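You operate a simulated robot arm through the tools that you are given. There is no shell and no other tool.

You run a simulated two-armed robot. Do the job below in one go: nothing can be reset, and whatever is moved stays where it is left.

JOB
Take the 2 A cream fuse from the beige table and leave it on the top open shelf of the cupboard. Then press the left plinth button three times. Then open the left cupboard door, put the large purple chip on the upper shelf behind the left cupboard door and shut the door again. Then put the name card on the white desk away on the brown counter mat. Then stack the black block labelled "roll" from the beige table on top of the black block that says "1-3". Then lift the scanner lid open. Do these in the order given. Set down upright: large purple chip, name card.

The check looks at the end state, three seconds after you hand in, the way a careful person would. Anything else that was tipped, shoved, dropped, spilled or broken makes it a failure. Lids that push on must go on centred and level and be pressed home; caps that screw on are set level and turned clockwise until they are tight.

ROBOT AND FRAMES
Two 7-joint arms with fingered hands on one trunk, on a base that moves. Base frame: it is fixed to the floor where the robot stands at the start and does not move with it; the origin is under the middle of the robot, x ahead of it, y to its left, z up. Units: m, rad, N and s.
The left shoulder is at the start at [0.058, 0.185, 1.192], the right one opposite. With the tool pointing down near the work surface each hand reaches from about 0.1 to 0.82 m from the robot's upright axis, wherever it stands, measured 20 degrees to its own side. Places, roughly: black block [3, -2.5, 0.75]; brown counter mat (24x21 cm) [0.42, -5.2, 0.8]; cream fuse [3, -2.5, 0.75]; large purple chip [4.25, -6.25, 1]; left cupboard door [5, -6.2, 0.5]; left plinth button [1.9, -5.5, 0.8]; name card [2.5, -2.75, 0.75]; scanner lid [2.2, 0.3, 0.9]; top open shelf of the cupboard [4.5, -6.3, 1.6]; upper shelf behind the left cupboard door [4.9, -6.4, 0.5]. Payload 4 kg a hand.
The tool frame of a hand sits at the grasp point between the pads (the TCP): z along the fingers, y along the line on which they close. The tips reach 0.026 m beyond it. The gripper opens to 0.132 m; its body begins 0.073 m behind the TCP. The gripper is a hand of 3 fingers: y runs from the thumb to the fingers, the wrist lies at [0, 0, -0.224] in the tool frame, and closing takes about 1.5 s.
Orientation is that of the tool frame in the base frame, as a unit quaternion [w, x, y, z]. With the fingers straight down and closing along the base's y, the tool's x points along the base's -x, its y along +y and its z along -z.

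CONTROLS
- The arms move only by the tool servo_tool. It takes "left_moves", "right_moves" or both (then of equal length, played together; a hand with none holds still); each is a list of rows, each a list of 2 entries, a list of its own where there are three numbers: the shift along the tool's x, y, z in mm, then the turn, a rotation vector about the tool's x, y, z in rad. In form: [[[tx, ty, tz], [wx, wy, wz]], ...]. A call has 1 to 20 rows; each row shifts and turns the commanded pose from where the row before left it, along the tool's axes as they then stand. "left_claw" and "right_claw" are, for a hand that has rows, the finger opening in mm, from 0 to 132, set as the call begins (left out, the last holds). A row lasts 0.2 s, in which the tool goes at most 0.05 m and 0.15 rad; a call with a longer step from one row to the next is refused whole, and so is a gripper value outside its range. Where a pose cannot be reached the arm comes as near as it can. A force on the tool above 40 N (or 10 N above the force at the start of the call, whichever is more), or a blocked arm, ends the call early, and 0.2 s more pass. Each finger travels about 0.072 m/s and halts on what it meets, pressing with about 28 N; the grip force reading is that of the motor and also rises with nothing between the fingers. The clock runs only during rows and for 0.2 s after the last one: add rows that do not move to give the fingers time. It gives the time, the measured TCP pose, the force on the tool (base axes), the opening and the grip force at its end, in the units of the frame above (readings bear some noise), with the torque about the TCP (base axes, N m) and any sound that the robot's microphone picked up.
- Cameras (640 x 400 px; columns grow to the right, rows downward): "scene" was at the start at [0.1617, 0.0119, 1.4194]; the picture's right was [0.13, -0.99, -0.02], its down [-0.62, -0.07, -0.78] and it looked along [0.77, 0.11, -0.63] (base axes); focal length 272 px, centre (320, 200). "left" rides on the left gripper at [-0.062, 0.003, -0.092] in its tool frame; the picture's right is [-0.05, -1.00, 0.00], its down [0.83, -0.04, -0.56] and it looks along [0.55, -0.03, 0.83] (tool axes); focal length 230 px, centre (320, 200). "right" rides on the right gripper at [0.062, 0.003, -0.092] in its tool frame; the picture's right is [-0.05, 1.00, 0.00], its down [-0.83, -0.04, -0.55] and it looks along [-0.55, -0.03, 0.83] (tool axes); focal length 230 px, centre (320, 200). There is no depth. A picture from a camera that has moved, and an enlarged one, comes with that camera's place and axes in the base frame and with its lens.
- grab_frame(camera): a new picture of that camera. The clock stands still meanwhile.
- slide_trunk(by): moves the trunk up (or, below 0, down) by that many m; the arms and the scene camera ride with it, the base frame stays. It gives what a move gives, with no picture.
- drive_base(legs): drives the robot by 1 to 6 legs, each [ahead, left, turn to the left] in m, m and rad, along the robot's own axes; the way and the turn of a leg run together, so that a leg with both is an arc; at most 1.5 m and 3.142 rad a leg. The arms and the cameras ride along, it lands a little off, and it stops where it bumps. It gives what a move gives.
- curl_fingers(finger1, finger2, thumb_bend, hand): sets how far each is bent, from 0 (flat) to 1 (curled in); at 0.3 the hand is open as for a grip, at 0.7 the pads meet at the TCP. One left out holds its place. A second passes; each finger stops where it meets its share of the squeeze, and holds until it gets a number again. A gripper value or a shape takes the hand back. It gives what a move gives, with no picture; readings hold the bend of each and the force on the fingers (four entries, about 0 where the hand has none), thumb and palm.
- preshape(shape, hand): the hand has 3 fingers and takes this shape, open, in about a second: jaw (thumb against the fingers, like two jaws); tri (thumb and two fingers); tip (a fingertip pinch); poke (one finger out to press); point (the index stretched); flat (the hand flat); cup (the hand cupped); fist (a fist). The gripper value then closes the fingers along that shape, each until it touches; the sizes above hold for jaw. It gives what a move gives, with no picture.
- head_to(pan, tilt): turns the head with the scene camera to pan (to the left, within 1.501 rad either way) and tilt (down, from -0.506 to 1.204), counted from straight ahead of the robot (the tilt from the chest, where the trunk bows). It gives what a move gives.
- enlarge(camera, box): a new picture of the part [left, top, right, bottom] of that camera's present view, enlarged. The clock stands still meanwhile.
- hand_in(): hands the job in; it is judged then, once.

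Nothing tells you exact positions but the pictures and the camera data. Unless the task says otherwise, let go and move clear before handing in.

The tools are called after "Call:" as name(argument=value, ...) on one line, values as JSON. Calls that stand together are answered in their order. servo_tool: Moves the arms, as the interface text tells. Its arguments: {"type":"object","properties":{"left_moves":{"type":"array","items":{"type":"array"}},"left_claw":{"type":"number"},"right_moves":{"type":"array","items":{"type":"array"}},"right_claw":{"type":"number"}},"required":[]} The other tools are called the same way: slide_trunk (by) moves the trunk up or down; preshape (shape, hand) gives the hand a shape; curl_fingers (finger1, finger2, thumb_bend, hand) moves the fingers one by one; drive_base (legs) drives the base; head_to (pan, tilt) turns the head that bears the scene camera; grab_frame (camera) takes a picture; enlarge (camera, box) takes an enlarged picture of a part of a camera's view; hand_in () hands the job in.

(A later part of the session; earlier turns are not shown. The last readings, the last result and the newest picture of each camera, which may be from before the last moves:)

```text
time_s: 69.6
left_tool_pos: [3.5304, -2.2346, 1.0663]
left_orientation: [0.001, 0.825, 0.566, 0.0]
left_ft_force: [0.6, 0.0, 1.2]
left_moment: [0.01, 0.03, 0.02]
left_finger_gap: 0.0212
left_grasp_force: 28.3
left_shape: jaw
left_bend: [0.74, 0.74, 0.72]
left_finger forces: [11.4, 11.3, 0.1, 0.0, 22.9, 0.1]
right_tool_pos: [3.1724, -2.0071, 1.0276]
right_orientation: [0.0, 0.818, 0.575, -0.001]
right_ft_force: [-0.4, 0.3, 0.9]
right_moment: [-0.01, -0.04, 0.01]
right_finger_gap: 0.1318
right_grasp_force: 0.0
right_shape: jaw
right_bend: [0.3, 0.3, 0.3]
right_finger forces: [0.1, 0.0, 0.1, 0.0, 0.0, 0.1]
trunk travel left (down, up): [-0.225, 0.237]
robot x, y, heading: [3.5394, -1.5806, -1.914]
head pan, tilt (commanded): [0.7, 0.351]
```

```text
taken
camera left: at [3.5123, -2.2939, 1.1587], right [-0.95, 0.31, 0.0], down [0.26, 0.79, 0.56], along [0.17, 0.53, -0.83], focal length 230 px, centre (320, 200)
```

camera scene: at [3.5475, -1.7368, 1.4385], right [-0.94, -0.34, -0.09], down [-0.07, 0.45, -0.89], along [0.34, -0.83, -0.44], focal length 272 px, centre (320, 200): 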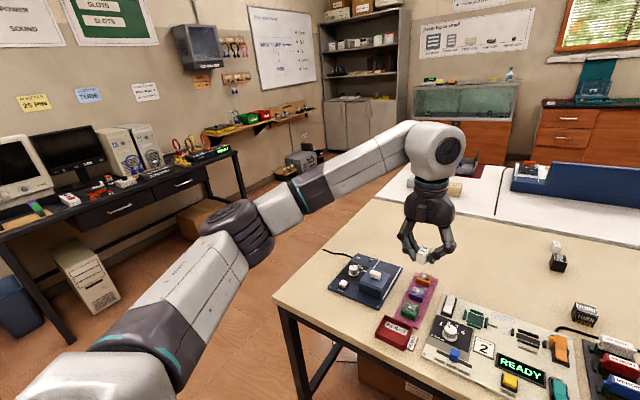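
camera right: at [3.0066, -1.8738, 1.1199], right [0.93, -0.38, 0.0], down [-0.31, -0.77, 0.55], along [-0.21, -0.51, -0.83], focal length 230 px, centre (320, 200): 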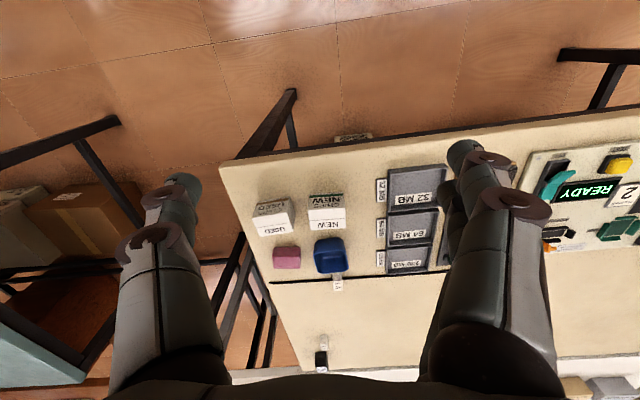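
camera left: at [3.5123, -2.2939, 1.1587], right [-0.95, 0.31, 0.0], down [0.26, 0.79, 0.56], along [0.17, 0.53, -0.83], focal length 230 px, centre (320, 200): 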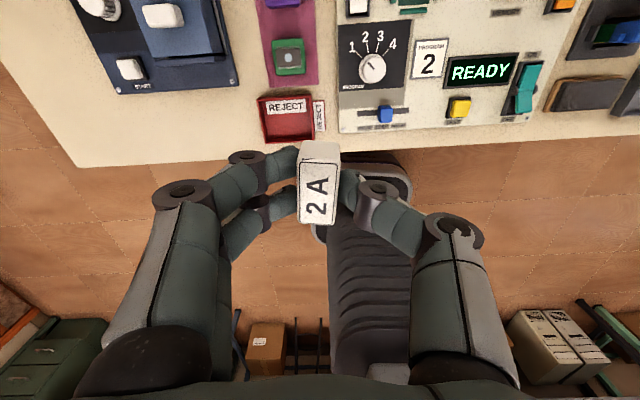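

Route to the cupboard: left along the table front, then ahead between the beige table and the dark desk. I'll drive to e≈5.3 (room coordinates) and then part way ahead, and look.

Call:
drive_base(legs=[[0, 0.75, 0], [0, 0.7, 0], [1.4, 0, 0.03]])

Call:
head_to(pan=0.2, tilt=0.3)

Call:
grab_frame(camera="scene")

```text
time_s: 83.5
left_tool_pos: [4.475, -4.012, 1.067]
left_orientation: [0.0, 0.816, 0.578, 0.0]
left_ft_force: [0.3, 0.8, -0.6]
left_moment: [0.01, -0.02, -0.01]
left_finger_gap: 0.0209
left_grasp_force: 27.6
left_shape: jaw
left_bend: [0.74, 0.74, 0.72]
left_finger forces: [11.5, 11.4, 0.0, 0.1, 22.8, 0.0]
right_tool_pos: [4.111, -3.7942, 1.0269]
right_orientation: [-0.001, 0.811, 0.585, 0.0]
right_ft_force: [-0.7, -0.8, -0.1]
right_moment: [0.01, 0.01, 0.01]
right_finger_gap: 0.1318
right_grasp_force: 0.0
right_shape: jaw
right_bend: [0.3, 0.3, 0.3]
right_finger forces: [0.0, 0.0, 0.0, 0.1, 0.0, 0.0]
trunk travel left (down, up): [-0.225, 0.237]
robot x, y, heading: [4.4684, -3.3558, -1.89]
head pan, tilt (commanded): [0.7, 0.351]
```

```text
time_s: 84.4
left_tool_pos: [4.4736, -4.0126, 1.0657]
left_orientation: [0.001, 0.816, 0.577, 0.0]
left_ft_force: [1.1, -0.2, -0.5]
left_moment: [0.01, -0.01, 0.01]
left_finger_gap: 0.0211
left_grasp_force: 28.0
left_shape: jaw
left_bend: [0.74, 0.74, 0.72]
left_finger forces: [11.5, 11.3, 0.0, 0.0, 22.8, 0.0]
right_tool_pos: [4.111, -3.7941, 1.0271]
right_orientation: [0.001, 0.81, 0.586, 0.0]
right_ft_force: [0.1, -0.2, -0.3]
right_moment: [-0.03, 0.03, -0.01]
right_finger_gap: 0.1319
right_grasp_force: 0.1
right_shape: jaw
right_bend: [0.3, 0.3, 0.3]
right_finger forces: [0.0, 0.0, 0.0, 0.0, 0.0, 0.1]
trunk travel left (down, up): [-0.225, 0.237]
robot x, y, heading: [4.4703, -3.3582, -1.89]
head pan, tilt (commanded): [0.201, 0.3]
```

```text
taken
camera scene: at [4.4335, -3.52, 1.4404], right [-0.99, 0.12, -0.03], down [0.08, 0.42, -0.9], along [-0.1, -0.9, -0.43], focal length 272 px, centre (320, 200)
```

scene: 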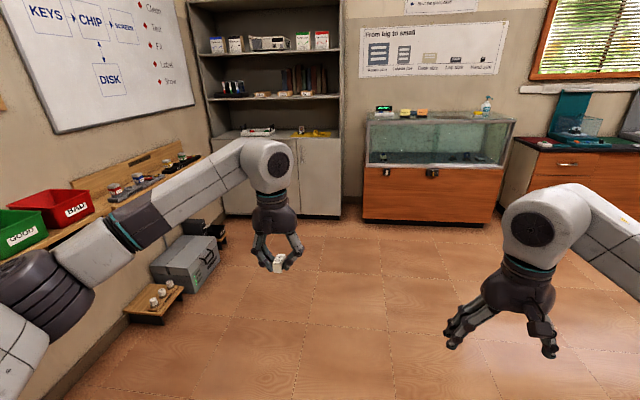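

The cupboard front runs e≈5.6–6.92 at n≈−4.47; its top open shelf is at z≈1.605, the counter shelf at about 0.87. I'll enlarge the shelves and doors.

Call:
enlarge(camera="scene", box=[180, 0, 360, 112])

Call:
enlarge(camera="scene", box=[200, 110, 360, 225])

```text
3.56 times, centred on (270, 56) of scene
camera zoom: at [4.4335, -3.52, 1.4404], right [-0.99, 0.12, -0.03], down [0.08, 0.42, -0.9], along [-0.1, -0.9, -0.43], focal length 967 px, centre (498, 712)
```

zoom: 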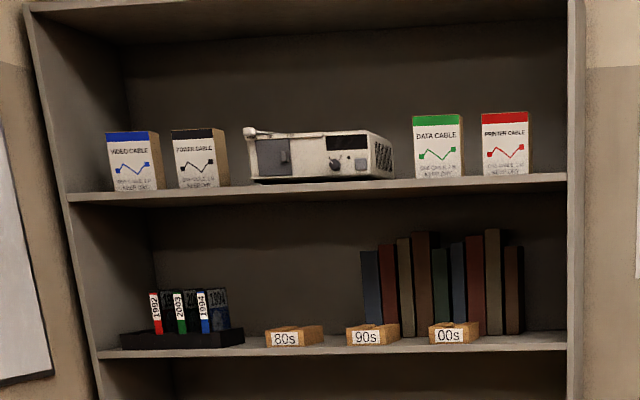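

```text
3.48 times, centred on (280, 168) of scene
camera zoom: at [4.4335, -3.52, 1.4404], right [-0.99, 0.12, -0.03], down [0.08, 0.42, -0.9], along [-0.1, -0.9, -0.43], focal length 946 px, centre (459, 313)
```

zoom: 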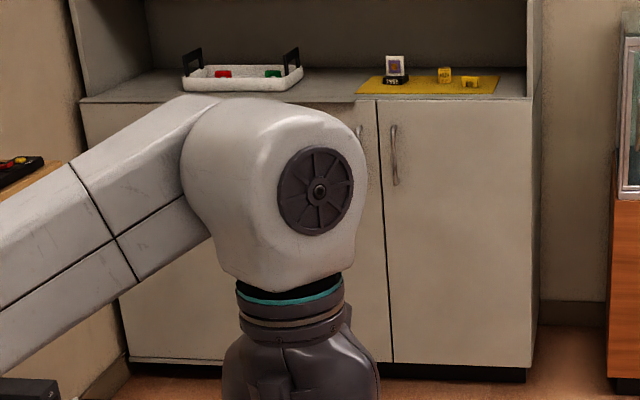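

The top shelf carries two boxes on the left, a white device mid and two boxes on the right. I'll raise the trunk fully and drive closer to see the free depth in front of them.

Call:
slide_trunk(by=0.236)

Call:
drive_base(legs=[[1.4, 0.45, 0]])

Call:
head_to(pan=0.1, tilt=0.05)

Call:
grab_frame(camera="scene")

```text
time_s: 86.9
left_tool_pos: [4.4754, -4.012, 1.3025]
left_orientation: [0.0, 0.816, 0.578, -0.001]
left_ft_force: [0.1, 0.0, -0.5]
left_moment: [-0.01, 0.02, 0.01]
left_finger_gap: 0.021
left_grasp_force: 27.6
left_shape: jaw
left_bend: [0.74, 0.74, 0.72]
left_finger forces: [11.5, 11.3, 0.1, 0.0, 22.9, 0.0]
right_tool_pos: [4.1107, -3.7935, 1.2632]
right_orientation: [0.0, 0.81, 0.586, 0.0]
right_ft_force: [0.0, -0.4, 0.3]
right_moment: [0.01, -0.01, 0.03]
right_finger_gap: 0.1318
right_grasp_force: 0.1
right_shape: jaw
right_bend: [0.3, 0.3, 0.3]
right_finger forces: [0.1, 0.0, 0.0, 0.0, 0.0, 0.1]
trunk travel left (down, up): [-0.461, 0.001]
robot x, y, heading: [4.4676, -3.3562, -1.885]
head pan, tilt (commanded): [0.201, 0.3]
```

```text
time_s: 94.2
left_tool_pos: [4.5257, -5.4834, 1.302]
left_orientation: [-0.001, 0.806, 0.592, 0.0]
left_ft_force: [-0.9, -0.2, 0.6]
left_moment: [0.0, 0.0, 0.0]
left_finger_gap: 0.0213
left_grasp_force: 28.2
left_shape: jaw
left_bend: [0.74, 0.74, 0.72]
left_finger forces: [11.5, 11.4, 0.1, 0.0, 22.8, 0.0]
right_tool_pos: [4.1534, -5.2787, 1.2634]
right_orientation: [0.0, 0.799, 0.601, 0.001]
right_ft_force: [-0.3, 0.5, 0.0]
right_moment: [-0.01, 0.03, 0.03]
right_finger_gap: 0.1319
right_grasp_force: 0.2
right_shape: jaw
right_bend: [0.3, 0.3, 0.3]
right_finger forces: [0.0, 0.0, 0.1, 0.0, 0.0, 0.1]
trunk travel left (down, up): [-0.461, 0.001]
robot x, y, heading: [4.4921, -4.8298, -1.85]
head pan, tilt (commanded): [0.201, 0.3]
```

```text
time_s: 95.0
left_tool_pos: [4.5255, -5.4827, 1.302]
left_orientation: [0.0, 0.806, 0.592, 0.0]
left_ft_force: [-0.2, -0.2, 0.0]
left_moment: [-0.02, 0.04, 0.0]
left_finger_gap: 0.021
left_grasp_force: 27.8
left_shape: jaw
left_bend: [0.74, 0.74, 0.72]
left_finger forces: [11.5, 11.3, 0.1, 0.0, 22.8, 0.0]
right_tool_pos: [4.1529, -5.2785, 1.2626]
right_orientation: [0.0, 0.799, 0.601, 0.0]
right_ft_force: [-0.2, -0.5, 0.5]
right_moment: [0.01, -0.02, -0.02]
right_finger_gap: 0.1321
right_grasp_force: 0.2
right_shape: jaw
right_bend: [0.3, 0.3, 0.3]
right_finger forces: [0.1, 0.0, 0.0, 0.0, 0.0, 0.1]
trunk travel left (down, up): [-0.461, 0.001]
robot x, y, heading: [4.4936, -4.8288, -1.849]
head pan, tilt (commanded): [0.099, 0.051]
```

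```text
taken
camera scene: at [4.4796, -4.9093, 1.7208], right [-0.98, 0.18, 0.0], down [0.01, 0.05, -1.0], along [-0.18, -0.98, -0.05], focal length 272 px, centre (320, 200)
```

scene: 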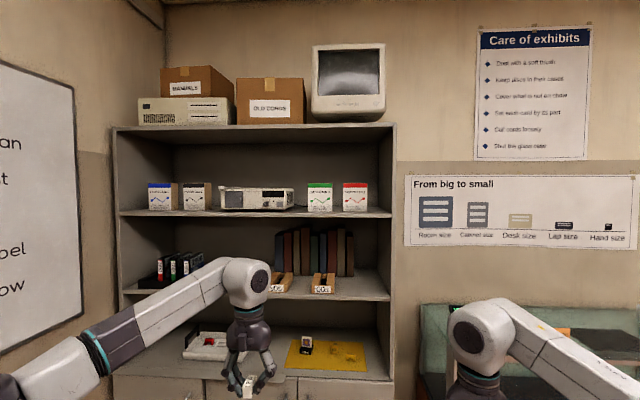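

Now the camera is above the top shelf level. I'll enlarge the top shelf and the lower open shelf.

Call:
enlarge(camera="scene", box=[100, 120, 420, 300])

Call:
enlarge(camera="scene", box=[130, 165, 290, 265])

Call:
enlarge(camera="scene", box=[160, 310, 400, 400])

```text
2.00 times, centred on (260, 210) of scene
camera zoom: at [4.4796, -4.9093, 1.7208], right [-0.98, 0.18, 0.0], down [0.01, 0.05, -1.0], along [-0.18, -0.98, -0.05], focal length 544 px, centre (440, 180)
```

zoom: 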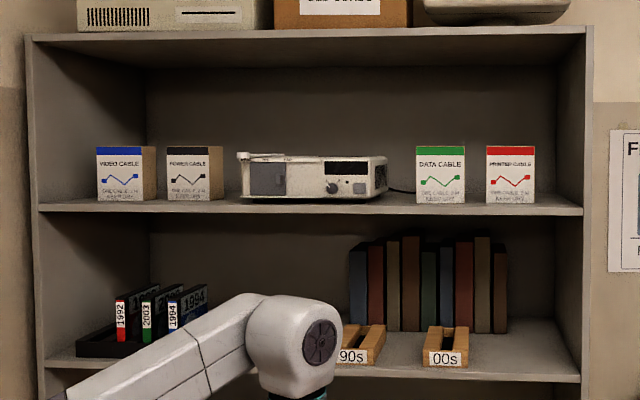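

```text
4.00 times, centred on (210, 215) of scene
camera zoom: at [4.4796, -4.9093, 1.7208], right [-0.98, 0.18, 0.0], down [0.01, 0.05, -1.0], along [-0.18, -0.98, -0.05], focal length 1088 px, centre (760, 140)
```

zoom: 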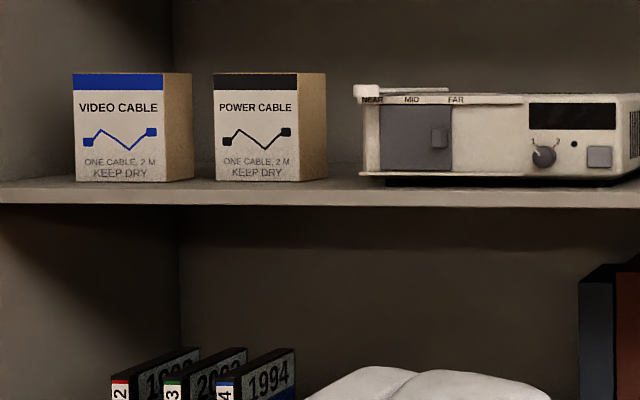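

```text
2.67 times, centred on (280, 355) of scene
camera zoom: at [4.4796, -4.9093, 1.7208], right [-0.98, 0.18, 0.0], down [0.01, 0.05, -1.0], along [-0.18, -0.98, -0.05], focal length 725 px, centre (427, -213)
```

zoom: 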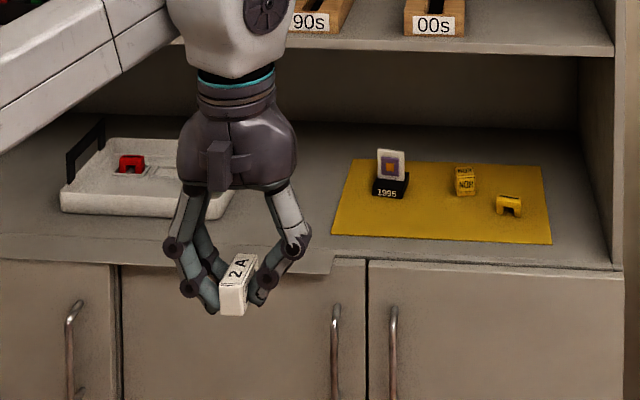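

There is roughly 8–15 cm of free depth in front of the boxes and the white device on the top shelf; the spot in front of the device suits. I'll check the right hand camera, which looks forward, to fix the cupboard's front plane.

Call:
grab_frame(camera="right")

Call:
head_to(pan=0.1, tilt=0.6)

Call:
grab_frame(camera="scene")

```text
taken
camera right: at [4.1731, -5.221, 1.3558], right [0.94, -0.33, 0.0], down [-0.27, -0.79, 0.55], along [-0.18, -0.52, -0.83], focal length 230 px, centre (320, 200)
```

right: 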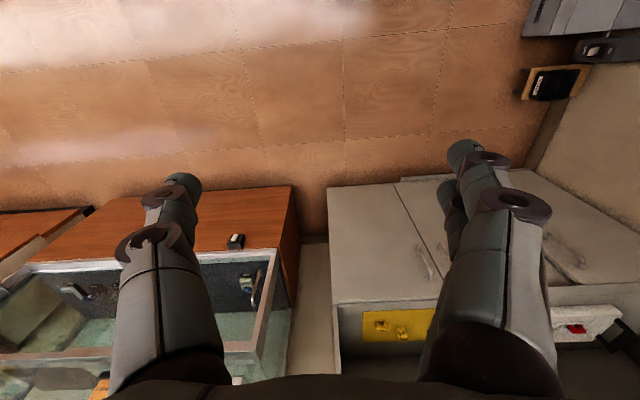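

```text
time_s: 95.9
left_tool_pos: [4.5256, -5.4838, 1.3022]
left_orientation: [-0.001, 0.806, 0.592, 0.0]
left_ft_force: [0.2, -1.1, -0.1]
left_moment: [-0.01, -0.04, 0.0]
left_finger_gap: 0.0211
left_grasp_force: 28.0
left_shape: jaw
left_bend: [0.74, 0.74, 0.72]
left_finger forces: [11.6, 11.3, 0.0, 0.0, 22.8, 0.0]
right_tool_pos: [4.1529, -5.2785, 1.2637]
right_orientation: [0.0, 0.799, 0.601, 0.0]
right_ft_force: [0.1, 0.5, 0.2]
right_moment: [0.01, 0.01, 0.0]
right_finger_gap: 0.1318
right_grasp_force: 0.1
right_shape: jaw
right_bend: [0.3, 0.3, 0.3]
right_finger forces: [0.0, 0.1, 0.0, 0.0, 0.1, 0.0]
trunk travel left (down, up): [-0.461, 0.001]
robot x, y, heading: [4.4905, -4.8266, -1.85]
head pan, tilt (commanded): [0.099, 0.6]
```

```text
taken
camera scene: at [4.4801, -4.906, 1.6703], right [-0.98, 0.18, 0.0], down [0.1, 0.56, -0.83], along [-0.15, -0.81, -0.56], focal length 272 px, centre (320, 200)
```

scene: 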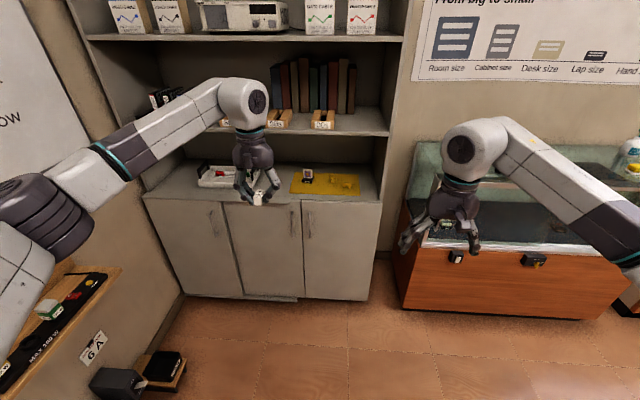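

The cupboard front is turned about −13.5°, front plane about 0.65 m past my hand. I'll pull the right hand back, raise the left hand to z≈1.74 and tilt it forward, before driving in.

Call:
servo_tool(left_moves=[[[10, 0, -40], [0, 0, 0]], [[10, 0, -40], [0, 0, 0]], [[10, 0, -40], [0, 0, 0]], [[10, 0, -40], [0, 0, 0]], [[10, 0, -40], [0, 0, 0]], [[10, 0, -40], [0, 0, 0]], [[0, 0, -40], [0, 0, 0]], [[0, 0, -40], [0, 0, 0]], [[0, 0, -40], [0, 0, 0]], [[0, 0, -40], [0, 0, 0]], [[0, 0, -40], [0, 0, 0]], [[0, 0, 0], [0, -0.12, 0]], [[0, 0, 0], [0, -0.12, 0]], [[0, 0, 0], [0, -0.12, 0]], [[0, 0, 0], [0, -0.12, 0]], [[0, 0, 0], [0, -0.12, 0]], [[0, 0, 0], [0, 0, 0]]], right_moves=[[[20, 0, 0], [0, 0, 0]], [[20, 0, 0], [0, 0, 0]], [[20, 0, 0], [0, 0, 0]], [[20, 0, 0], [0, 0, 0]], [[20, 0, 0], [0, 0, 0]], [[20, 0, 0], [0, 0, 0]], [[20, 0, 0], [0, 0, 0]], [[20, 0, 0], [0, 0, 0]], [[20, 0, 0], [0, 0, 0]], [[20, 0, 0], [0, 0, 0]], [[0, 0, 0], [0, 0, 0]], [[0, 0, 0], [0, 0, 0]], [[0, 0, 0], [0, 0, 0]], [[0, 0, 0], [0, 0, 0]], [[0, 0, 0], [0, 0, 0]], [[0, 0, 0], [0, 0, 0]], [[0, 0, 0], [0, 0, 0]]])

Call:
head_to(pan=0.15, tilt=0.2)

Call:
grab_frame(camera="scene")

```text
time_s: 99.5
left_tool_pos: [4.5529, -5.3906, 1.6653]
left_orientation: [0.175, 0.77, 0.566, -0.239]
left_ft_force: [0.7, -0.4, 0.1]
left_moment: [0.01, -0.02, -0.02]
left_finger_gap: 0.021
left_grasp_force: 28.1
left_shape: jaw
left_bend: [0.74, 0.74, 0.72]
left_finger forces: [11.4, 11.4, 0.0, 0.0, 23.0, 0.0]
left hand out of reach, approached as far as the arm can: row 9, 10, 11
right_tool_pos: [4.2102, -5.0864, 1.262]
right_orientation: [0.0, 0.8, 0.601, 0.0]
right_ft_force: [0.6, -0.1, 0.2]
right_moment: [0.02, 0.01, -0.02]
right_finger_gap: 0.132
right_grasp_force: 0.1
right_shape: jaw
right_bend: [0.3, 0.3, 0.3]
right_finger forces: [0.0, 0.0, 0.0, 0.0, 0.1, 0.1]
trunk travel left (down, up): [-0.461, 0.001]
robot x, y, heading: [4.4925, -4.8266, -1.854]
head pan, tilt (commanded): [0.099, 0.6]
```

```text
time_s: 100.4
left_tool_pos: [4.5534, -5.3912, 1.6644]
left_orientation: [0.175, 0.77, 0.565, -0.239]
left_ft_force: [0.0, 0.2, -0.3]
left_moment: [0.0, -0.01, 0.01]
left_finger_gap: 0.0208
left_grasp_force: 28.2
left_shape: jaw
left_bend: [0.74, 0.74, 0.72]
left_finger forces: [11.5, 11.4, 0.0, 0.1, 22.9, 0.0]
right_tool_pos: [4.2073, -5.0865, 1.2618]
right_orientation: [0.0, 0.799, 0.601, 0.0]
right_ft_force: [-0.1, 0.3, -0.7]
right_moment: [0.02, -0.01, 0.03]
right_finger_gap: 0.1319
right_grasp_force: 0.0
right_shape: jaw
right_bend: [0.3, 0.3, 0.3]
right_finger forces: [0.0, 0.1, 0.0, 0.0, 0.0, 0.0]
trunk travel left (down, up): [-0.461, 0.001]
robot x, y, heading: [4.4947, -4.8296, -1.854]
head pan, tilt (commanded): [0.15, 0.201]
```

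```text
taken
camera scene: at [4.4836, -4.9114, 1.7069], right [-0.99, 0.13, 0.0], down [0.03, 0.2, -0.98], along [-0.13, -0.97, -0.2], focal length 272 px, centre (320, 200)
```

scene: 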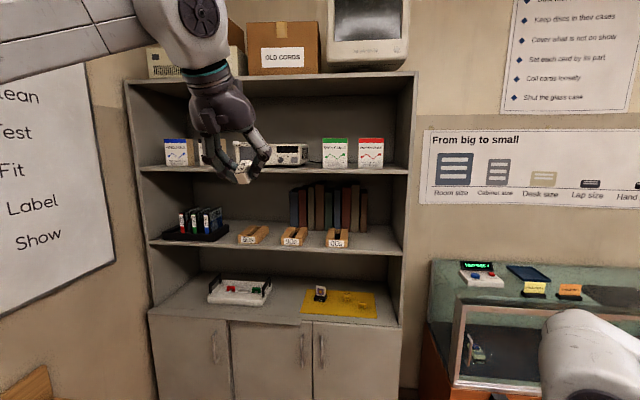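

The hand is at z=1.665 tilted 34°; I want a bit more height over the shelf (z≈1.61). I'll try to raise it another 50 mm.

Call:
servo_tool(left_moves=[[[-14, 0, -21], [0, 0, 0]], [[-14, 0, -21], [0, 0, 0]], [[0, 0, 0], [0, 0, 0]]])

```text
time_s: 101.2
left_tool_pos: [4.5533, -5.3907, 1.7148]
left_orientation: [0.175, 0.77, 0.565, -0.238]
left_ft_force: [0.8, -0.1, -0.2]
left_moment: [-0.02, 0.01, 0.01]
left_finger_gap: 0.0209
left_grasp_force: 28.3
left_shape: jaw
left_bend: [0.74, 0.74, 0.72]
left_finger forces: [11.6, 11.4, 0.0, 0.1, 22.8, 0.0]
right_tool_pos: [4.21, -5.0859, 1.2618]
right_orientation: [0.0, 0.799, 0.601, -0.001]
right_ft_force: [0.8, 0.5, 0.1]
right_moment: [-0.01, 0.01, 0.04]
right_finger_gap: 0.1318
right_grasp_force: 0.1
right_shape: jaw
right_bend: [0.3, 0.3, 0.3]
right_finger forces: [0.0, 0.1, 0.1, 0.0, 0.0, 0.0]
trunk travel left (down, up): [-0.461, 0.001]
robot x, y, heading: [4.4897, -4.8286, -1.852]
head pan, tilt (commanded): [0.15, 0.201]
```

Height is good at 1.715. I'll square up to the cupboard and drive in so the hand comes just short of the shelf front.

Call:
drive_base(legs=[[0, 0, 0.045], [0.62, 0.16, 0]])

Call:
head_to(pan=0.25, tilt=0.1)

Call:
grab_frame(camera="scene")

Call:
grab_frame(camera="left")

```text
time_s: 105.2
left_tool_pos: [4.5845, -6.0222, 1.7166]
left_orientation: [0.181, 0.758, 0.581, -0.236]
left_ft_force: [0.0, 0.8, 0.5]
left_moment: [0.02, 0.01, 0.02]
left_finger_gap: 0.0211
left_grasp_force: 28.4
left_shape: jaw
left_bend: [0.74, 0.74, 0.72]
left_finger forces: [11.5, 11.4, 0.1, 0.1, 23.0, 0.0]
right_tool_pos: [4.2295, -5.7324, 1.263]
right_orientation: [0.0, 0.787, 0.617, 0.0]
right_ft_force: [0.4, 0.0, -0.2]
right_moment: [-0.04, 0.0, 0.01]
right_finger_gap: 0.132
right_grasp_force: 0.1
right_shape: jaw
right_bend: [0.3, 0.3, 0.3]
right_finger forces: [0.1, 0.1, 0.1, 0.0, 0.0, 0.0]
trunk travel left (down, up): [-0.461, 0.001]
robot x, y, heading: [4.504, -5.463, -1.808]
head pan, tilt (commanded): [0.15, 0.201]
```

```text
time_s: 105.8
left_tool_pos: [4.5858, -6.0237, 1.716]
left_orientation: [0.18, 0.758, 0.58, -0.236]
left_ft_force: [-0.1, 0.2, -0.1]
left_moment: [-0.02, -0.02, -0.02]
left_finger_gap: 0.0211
left_grasp_force: 27.6
left_shape: jaw
left_bend: [0.74, 0.74, 0.72]
left_finger forces: [11.5, 11.4, 0.1, 0.1, 22.8, 0.0]
right_tool_pos: [4.229, -5.7344, 1.2623]
right_orientation: [0.0, 0.787, 0.617, 0.0]
right_ft_force: [0.0, 0.2, 1.1]
right_moment: [0.01, -0.04, 0.0]
right_finger_gap: 0.1319
right_grasp_force: 0.1
right_shape: jaw
right_bend: [0.3, 0.3, 0.3]
right_finger forces: [0.0, 0.0, 0.1, 0.1, 0.0, 0.0]
trunk travel left (down, up): [-0.461, 0.001]
robot x, y, heading: [4.5036, -5.4692, -1.813]
head pan, tilt (commanded): [0.25, 0.099]
```

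```text
taken
camera scene: at [4.5062, -5.5475, 1.7164], right [-1.0, -0.01, 0.0], down [0.0, 0.1, -0.99], along [0.01, -0.99, -0.1], focal length 272 px, centre (320, 200)
```

scene: 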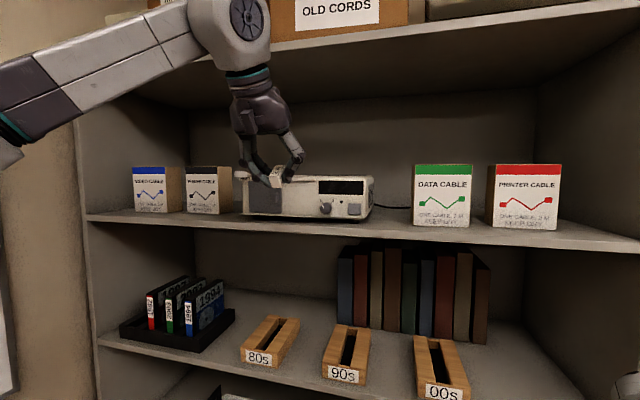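

```text
taken
camera left: at [4.5896, -6.0228, 1.8266], right [-0.98, 0.22, 0.03], down [0.22, 0.98, -0.01], along [-0.03, -0.01, -1.0], focal length 230 px, centre (320, 200)
```

left: 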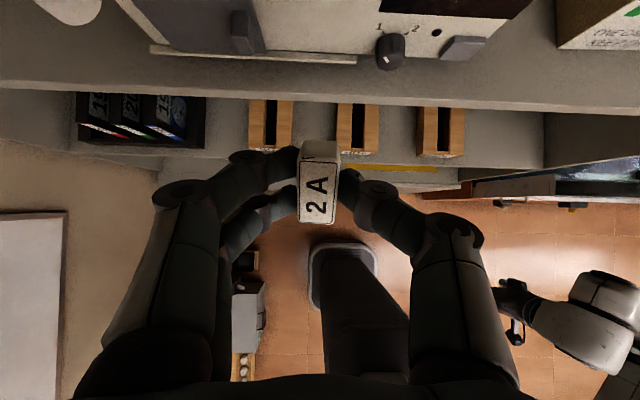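

The left camera looks straight down over the shelf's front edge, with the device's front panel behind. I'll enlarge it to measure the free strip.

Call:
enlarge(camera="left", box=[160, 0, 480, 200])

Call:
enlarge(camera="scene", box=[220, 130, 420, 255])

```text
2.00 times, centred on (320, 100) of left
camera zoom: at [4.5896, -6.0228, 1.8266], right [-0.98, 0.22, 0.03], down [0.22, 0.98, -0.01], along [-0.03, -0.01, -1.0], focal length 460 px, centre (320, 400)
```

zoom: 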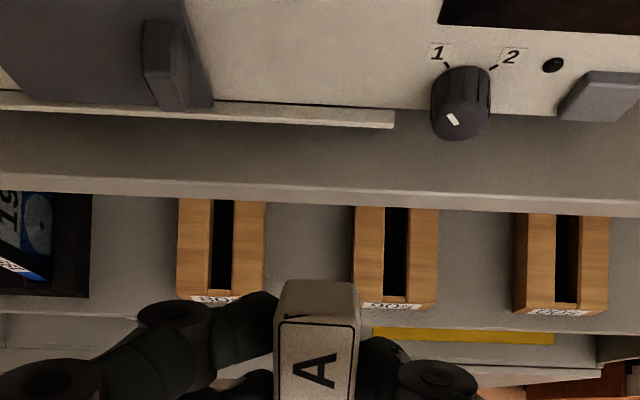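

```text
3.20 times, centred on (320, 192) of scene
camera zoom: at [4.5062, -5.5475, 1.7164], right [-1.0, -0.01, 0.0], down [0.0, 0.1, -0.99], along [0.01, -0.99, -0.1], focal length 870 px, centre (320, 224)
```

zoom: 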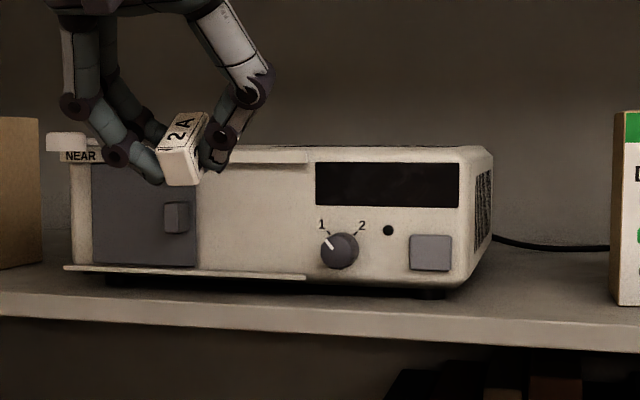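

In front of the device only ~3 cm is free, but between the device's right end and the DATA CABLE box there is a ~10 cm gap with good depth. I'll shift the base right so the fuse lines up with that gap.

Call:
drive_base(legs=[[0, -0.165, 0]])

Call:
grab_frame(camera="left")

Call:
enlarge(camera="scene", box=[160, 130, 360, 255])

```text
time_s: 107.3
left_tool_pos: [4.43, -5.9859, 1.7141]
left_orientation: [0.178, 0.758, 0.582, -0.236]
left_ft_force: [-0.1, 0.4, 0.9]
left_moment: [0.02, 0.05, -0.04]
left_finger_gap: 0.0211
left_grasp_force: 27.9
left_shape: jaw
left_bend: [0.74, 0.74, 0.72]
left_finger forces: [11.5, 11.4, 0.1, 0.1, 22.9, 0.0]
right_tool_pos: [4.0726, -5.6964, 1.2635]
right_orientation: [-0.001, 0.786, 0.618, -0.001]
right_ft_force: [0.0, -1.0, -0.7]
right_moment: [-0.02, 0.03, 0.0]
right_finger_gap: 0.132
right_grasp_force: 0.0
right_shape: jaw
right_bend: [0.3, 0.3, 0.3]
right_finger forces: [0.0, 0.0, 0.1, 0.0, 0.1, 0.0]
trunk travel left (down, up): [-0.461, 0.001]
robot x, y, heading: [4.3409, -5.4278, -1.81]
head pan, tilt (commanded): [0.25, 0.099]
```

```text
taken
camera left: at [4.435, -5.9858, 1.8256], right [-0.98, 0.22, 0.03], down [0.22, 0.98, -0.01], along [-0.04, 0.0, -1.0], focal length 230 px, centre (320, 200)
```

left: 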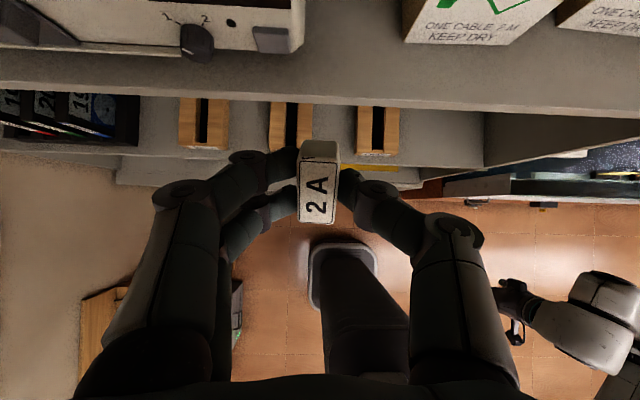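

```text
3.20 times, centred on (260, 192) of scene
camera zoom: at [4.3504, -5.5102, 1.7163], right [-1.0, -0.01, 0.0], down [0.0, 0.1, -0.99], along [0.01, -0.99, -0.1], focal length 870 px, centre (512, 224)
```

zoom: 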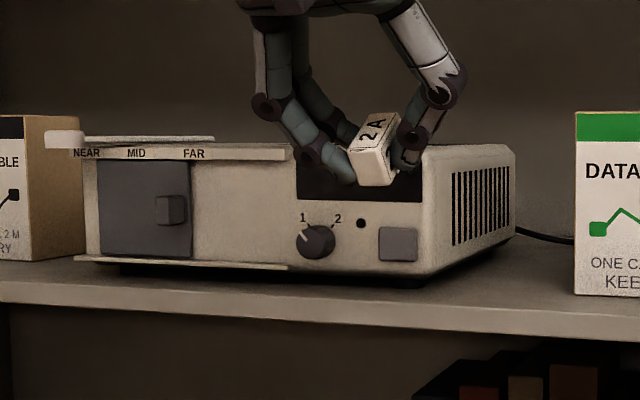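

The gap centre is ~28 mm to the right and the spot ~140 mm ahead of the hand. I'll move over it at the same height and check.

Call:
servo_tool(left_moves=[[[-23, -7, 15.7], [0, 0, 0]], [[-23, -7, 15.7], [0, 0, 0]], [[-23, -7, 15.7], [0, 0, 0]], [[-23, -7, 15.7], [0, 0, 0]], [[-22.7, 0, 15.7], [0, 0, 0]], [[0, 0, 0], [0, 0, 0]]])

Call:
grab_frame(camera="left")

Call:
enlarge(camera="scene", box=[200, 120, 400, 245])

```text
time_s: 108.7
left_tool_pos: [4.3632, -6.113, 1.7157]
left_orientation: [0.179, 0.758, 0.581, -0.235]
left_ft_force: [-0.8, -0.1, -0.3]
left_moment: [-0.01, 0.0, 0.01]
left_finger_gap: 0.0207
left_grasp_force: 28.4
left_shape: jaw
left_bend: [0.74, 0.74, 0.72]
left_finger forces: [11.4, 11.4, 0.0, 0.1, 22.9, 0.0]
right_tool_pos: [4.0696, -5.6951, 1.262]
right_orientation: [0.0, 0.787, 0.617, -0.001]
right_ft_force: [0.9, 0.3, 0.2]
right_moment: [-0.01, 0.01, -0.02]
right_finger_gap: 0.1316
right_grasp_force: 0.1
right_shape: jaw
right_bend: [0.3, 0.3, 0.3]
right_finger forces: [0.0, 0.0, 0.1, 0.0, 0.0, 0.0]
trunk travel left (down, up): [-0.461, 0.001]
robot x, y, heading: [4.3454, -5.4273, -1.812]
head pan, tilt (commanded): [0.25, 0.099]
```

```text
taken
camera left: at [4.3689, -6.1117, 1.8264], right [-0.98, 0.22, 0.03], down [0.22, 0.98, -0.01], along [-0.03, -0.01, -1.0], focal length 230 px, centre (320, 200)
```

left: 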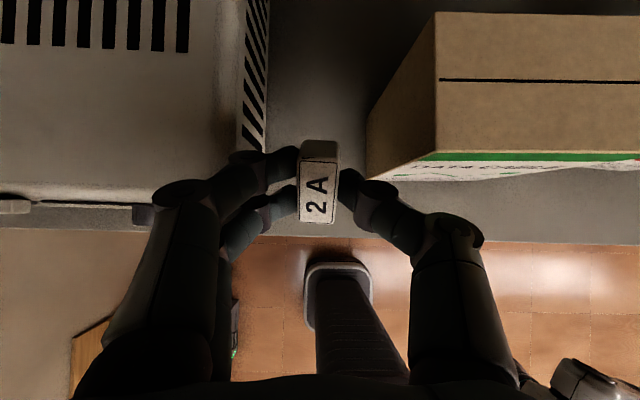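

```text
3.20 times, centred on (300, 182) of scene
camera zoom: at [4.3464, -5.5084, 1.7164], right [-1.0, -0.01, 0.0], down [0.0, 0.1, -1.0], along [0.01, -0.99, -0.1], focal length 870 px, centre (384, 256)
```

zoom: 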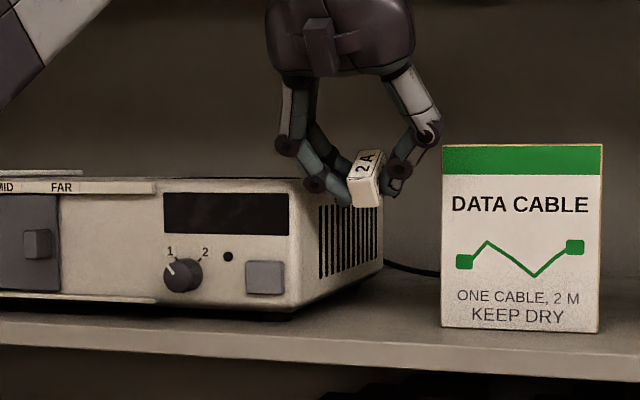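

The fuse is over the gap, about 38 mm inside the shelf edge. I'll shift 10 mm to the right for finger clearance to the device and lower 58 mm.

Call:
servo_tool(left_moves=[[[0, -10, 0], [0, 0, 0]], [[8.2, 0, 12], [0, 0, 0]], [[8.2, 0, 12], [0, 0, 0]], [[8.2, 0, 12], [0, 0, 0]], [[8.2, 0, 12], [0, 0, 0]], [[0, 0, 0], [0, 0, 0]]])

Call:
grab_frame(camera="left")

Call:
enlarge(camera="scene", box=[200, 120, 400, 245])

```text
time_s: 110.1
left_tool_pos: [4.3522, -6.1099, 1.6573]
left_orientation: [0.179, 0.758, 0.582, -0.235]
left_ft_force: [0.0, -0.2, 0.1]
left_moment: [0.02, -0.01, 0.0]
left_finger_gap: 0.021
left_grasp_force: 28.1
left_shape: jaw
left_bend: [0.74, 0.74, 0.72]
left_finger forces: [11.4, 11.5, 0.1, 0.1, 22.7, 0.0]
right_tool_pos: [4.07, -5.6951, 1.2618]
right_orientation: [0.0, 0.786, 0.618, 0.0]
right_ft_force: [0.5, -0.9, -0.1]
right_moment: [0.01, 0.01, -0.03]
right_finger_gap: 0.1318
right_grasp_force: 0.1
right_shape: jaw
right_bend: [0.3, 0.3, 0.3]
right_finger forces: [0.1, 0.0, 0.1, 0.0, 0.1, 0.0]
trunk travel left (down, up): [-0.461, 0.001]
robot x, y, heading: [4.3444, -5.4279, -1.813]
head pan, tilt (commanded): [0.25, 0.099]
```

```text
taken
camera left: at [4.3582, -6.1089, 1.7675], right [-0.98, 0.22, 0.03], down [0.22, 0.98, -0.01], along [-0.03, -0.01, -1.0], focal length 230 px, centre (320, 200)
```

left: 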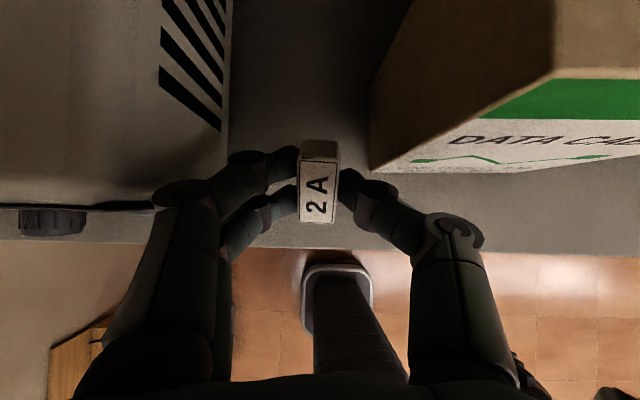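

```text
3.20 times, centred on (300, 182) of scene
camera zoom: at [4.3464, -5.5089, 1.7164], right [-1.0, -0.01, 0.0], down [0.0, 0.1, -0.99], along [0.01, -0.99, -0.1], focal length 870 px, centre (384, 256)
```

zoom: 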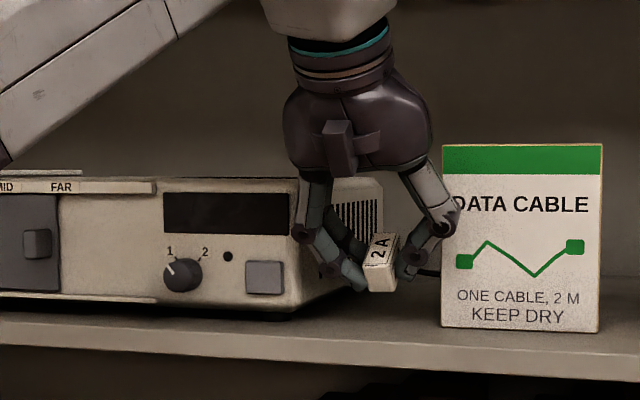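

The fuse is well placed in the gap, no contact. Now lowering in 3 mm steps until it touches.

Call:
servo_tool(left_moves=[[[1.7, 0, 2.5], [0, 0, 0]], [[1.7, 0, 2.5], [0, 0, 0]], [[1.7, 0, 2.5], [0, 0, 0]], [[1.1, 0, 1.7], [0, 0, 0]], [[1.1, 0, 1.7], [0, 0, 0]], [[0, 0, 0], [0, 0, 0]]])

Call:
enlarge(camera="scene", box=[260, 150, 360, 230])

```text
time_s: 111.5
left_tool_pos: [4.3531, -6.1092, 1.6442]
left_orientation: [0.179, 0.758, 0.582, -0.235]
left_ft_force: [0.6, 0.3, -0.1]
left_moment: [-0.01, 0.01, 0.03]
left_finger_gap: 0.021
left_grasp_force: 28.1
left_shape: jaw
left_bend: [0.74, 0.74, 0.72]
left_finger forces: [11.5, 11.4, 0.1, 0.0, 22.9, 0.1]
right_tool_pos: [4.0701, -5.6957, 1.2619]
right_orientation: [0.0, 0.787, 0.617, -0.001]
right_ft_force: [-0.2, -0.3, 0.4]
right_moment: [-0.01, -0.01, 0.02]
right_finger_gap: 0.1321
right_grasp_force: 0.1
right_shape: jaw
right_bend: [0.3, 0.3, 0.3]
right_finger forces: [0.0, 0.1, 0.1, 0.0, 0.0, 0.0]
trunk travel left (down, up): [-0.461, 0.001]
robot x, y, heading: [4.3429, -5.4272, -1.81]
head pan, tilt (commanded): [0.25, 0.099]
```

```text
5.00 times, centred on (310, 190) of scene
camera zoom: at [4.3456, -5.5089, 1.7164], right [-1.0, -0.01, 0.0], down [0.0, 0.1, -0.99], along [0.01, -0.99, -0.1], focal length 1360 px, centre (370, 250)
```

zoom: 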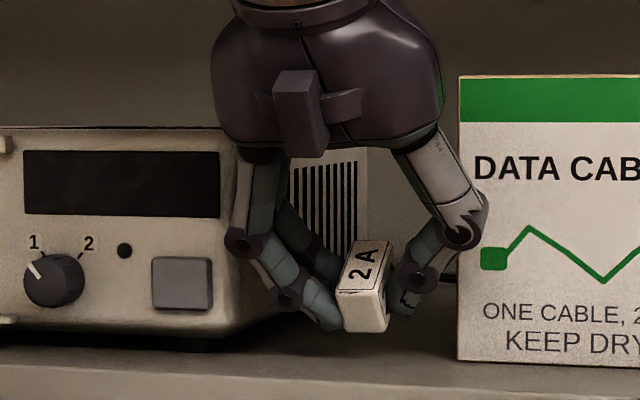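

About 15 mm to go judging by the picture. I'll continue to lower, with the force limit as guard.

Call:
servo_tool(left_moves=[[[2.3, 0, 3.3], [0, 0, 0]], [[2.3, 0, 3.3], [0, 0, 0]], [[1.1, 0, 1.7], [0, 0, 0]], [[1.1, 0, 1.7], [0, 0, 0]], [[1.1, 0, 1.7], [0, 0, 0]], [[0, 0, 0], [0, 0, 0]]])

Call:
enlarge(camera="scene", box=[260, 150, 360, 230])

```text
time_s: 112.9
left_tool_pos: [4.3526, -6.1097, 1.6311]
left_orientation: [0.18, 0.758, 0.582, -0.236]
left_ft_force: [0.3, -1.9, 5.0]
left_moment: [-0.06, -0.05, -0.01]
left_finger_gap: 0.0207
left_grasp_force: 27.5
left_shape: jaw
left_bend: [0.74, 0.74, 0.72]
left_finger forces: [11.3, 12.3, 0.0, 0.0, 23.5, 0.0]
right_tool_pos: [4.0692, -5.6953, 1.2622]
right_orientation: [0.001, 0.786, 0.618, 0.0]
right_ft_force: [0.3, 0.4, 0.5]
right_moment: [0.01, 0.02, -0.01]
right_finger_gap: 0.1319
right_grasp_force: 0.1
right_shape: jaw
right_bend: [0.3, 0.3, 0.3]
right_finger forces: [0.0, 0.0, 0.0, 0.0, 0.0, 0.0]
trunk travel left (down, up): [-0.461, 0.001]
robot x, y, heading: [4.3455, -5.4276, -1.805]
head pan, tilt (commanded): [0.25, 0.099]
```

```text
5.00 times, centred on (310, 190) of scene
camera zoom: at [4.3455, -5.5087, 1.7165], right [-1.0, -0.01, 0.0], down [0.0, 0.1, -0.99], along [0.01, -0.99, -0.1], focal length 1360 px, centre (370, 250)
```

zoom: 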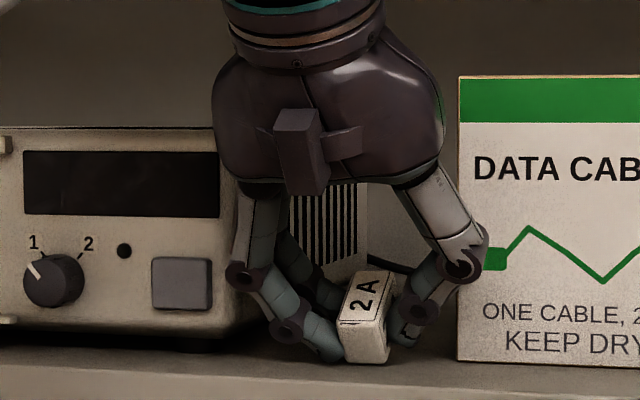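

Contact at 5 N. I'll open the fingers gently to 46 mm and look.

Call:
servo_tool(left_moves=[[[0, 0, 0], [0, 0, 0]], [[0, 0, 0], [0, 0, 0]], [[0, 0, 0], [0, 0, 0]], [[0, 0, 0], [0, 0, 0]]], left_claw=46)

Call:
enlarge(camera="scene", box=[260, 150, 360, 230])

Call:
grab_frame(camera="left")

```text
time_s: 113.9
left_tool_pos: [4.3514, -6.1083, 1.6304]
left_orientation: [0.181, 0.758, 0.581, -0.235]
left_ft_force: [-2.9, 0.9, 5.3]
left_moment: [-0.04, -0.1, 0.01]
left_finger_gap: 0.0442
left_grasp_force: 0.0
left_shape: jaw
left_bend: [0.74, 0.75, 0.7]
left_finger forces: [1.2, 4.3, 0.0, 0.0, 0.0, 0.0]
right_tool_pos: [4.0685, -5.6946, 1.262]
right_orientation: [0.001, 0.787, 0.617, 0.001]
right_ft_force: [-0.1, -0.3, -0.5]
right_moment: [-0.01, 0.0, 0.01]
right_finger_gap: 0.1321
right_grasp_force: 0.0
right_shape: jaw
right_bend: [0.3, 0.3, 0.3]
right_finger forces: [0.0, 0.0, 0.1, 0.1, 0.0, 0.1]
trunk travel left (down, up): [-0.461, 0.001]
robot x, y, heading: [4.3434, -5.4268, -1.815]
head pan, tilt (commanded): [0.25, 0.099]
```

```text
5.00 times, centred on (310, 190) of scene
camera zoom: at [4.3447, -5.5079, 1.7165], right [-1.0, -0.01, 0.0], down [0.0, 0.1, -1.0], along [0.01, -1.0, -0.1], focal length 1360 px, centre (370, 250)
```

zoom: 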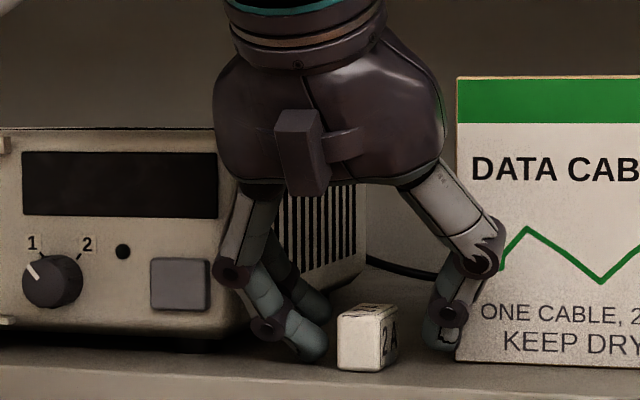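

```text
taken
camera left: at [4.3561, -6.1077, 1.7413], right [-0.98, 0.22, 0.03], down [0.22, 0.98, -0.01], along [-0.03, -0.01, -1.0], focal length 230 px, centre (320, 200)
```

left: 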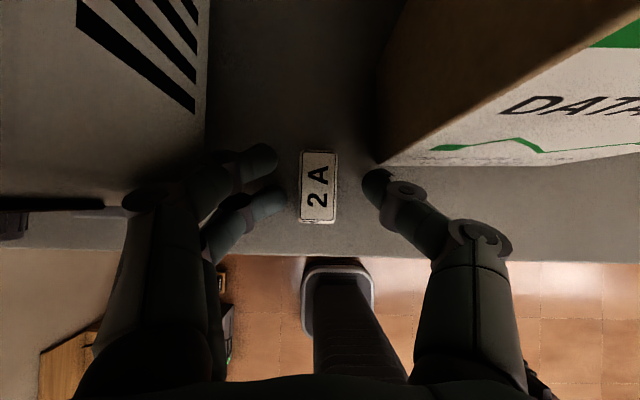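

The fuse stands flat on the top shelf in the gap. I'll retreat up and back out of the shelf.

Call:
servo_tool(left_moves=[[[-5.7, 0, -8.3], [0, 0, 0]], [[-11, 0, -16.5], [0, 0, 0]], [[-17, 0, -25], [0, 0, 0]], [[-5.7, 0, -8.3], [0, 0, 0]], [[33, 0, -22.6], [0, 0, 0]], [[33, 0, -22.6], [0, 0, 0]], [[33, 0, -22.6], [0, 0, 0]], [[33, 0, -22.6], [0, 0, 0]], [[33, 0, -22.6], [0, 0, 0]], [[0, 0, 0], [0, 0, 0]]])

Call:
grab_frame(camera="scene")

```text
time_s: 116.1
left_tool_pos: [4.403, -5.9145, 1.7019]
left_orientation: [0.18, 0.757, 0.582, -0.235]
left_ft_force: [0.0, 0.9, 0.2]
left_moment: [0.01, 0.0, 0.0]
left_finger_gap: 0.0452
left_grasp_force: 0.1
left_shape: jaw
left_bend: [0.74, 0.74, 0.7]
left_finger forces: [0.0, 0.0, 0.0, 0.0, 0.0, 0.0]
right_tool_pos: [4.0679, -5.696, 1.262]
right_orientation: [0.0, 0.786, 0.618, 0.0]
right_ft_force: [-0.6, 0.4, -0.8]
right_moment: [0.0, 0.0, -0.01]
right_finger_gap: 0.132
right_grasp_force: 0.1
right_shape: jaw
right_bend: [0.3, 0.3, 0.3]
right_finger forces: [0.0, 0.0, 0.0, 0.0, 0.1, 0.0]
trunk travel left (down, up): [-0.461, 0.001]
robot x, y, heading: [4.3424, -5.4262, -1.813]
head pan, tilt (commanded): [0.25, 0.099]
```

```text
taken
camera scene: at [4.3448, -5.5094, 1.7164], right [-1.0, -0.01, 0.0], down [0.0, 0.1, -0.99], along [0.01, -0.99, -0.1], focal length 272 px, centre (320, 200)
```

scene: 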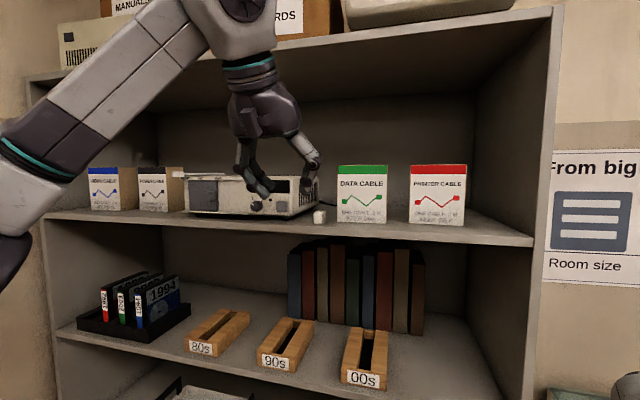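

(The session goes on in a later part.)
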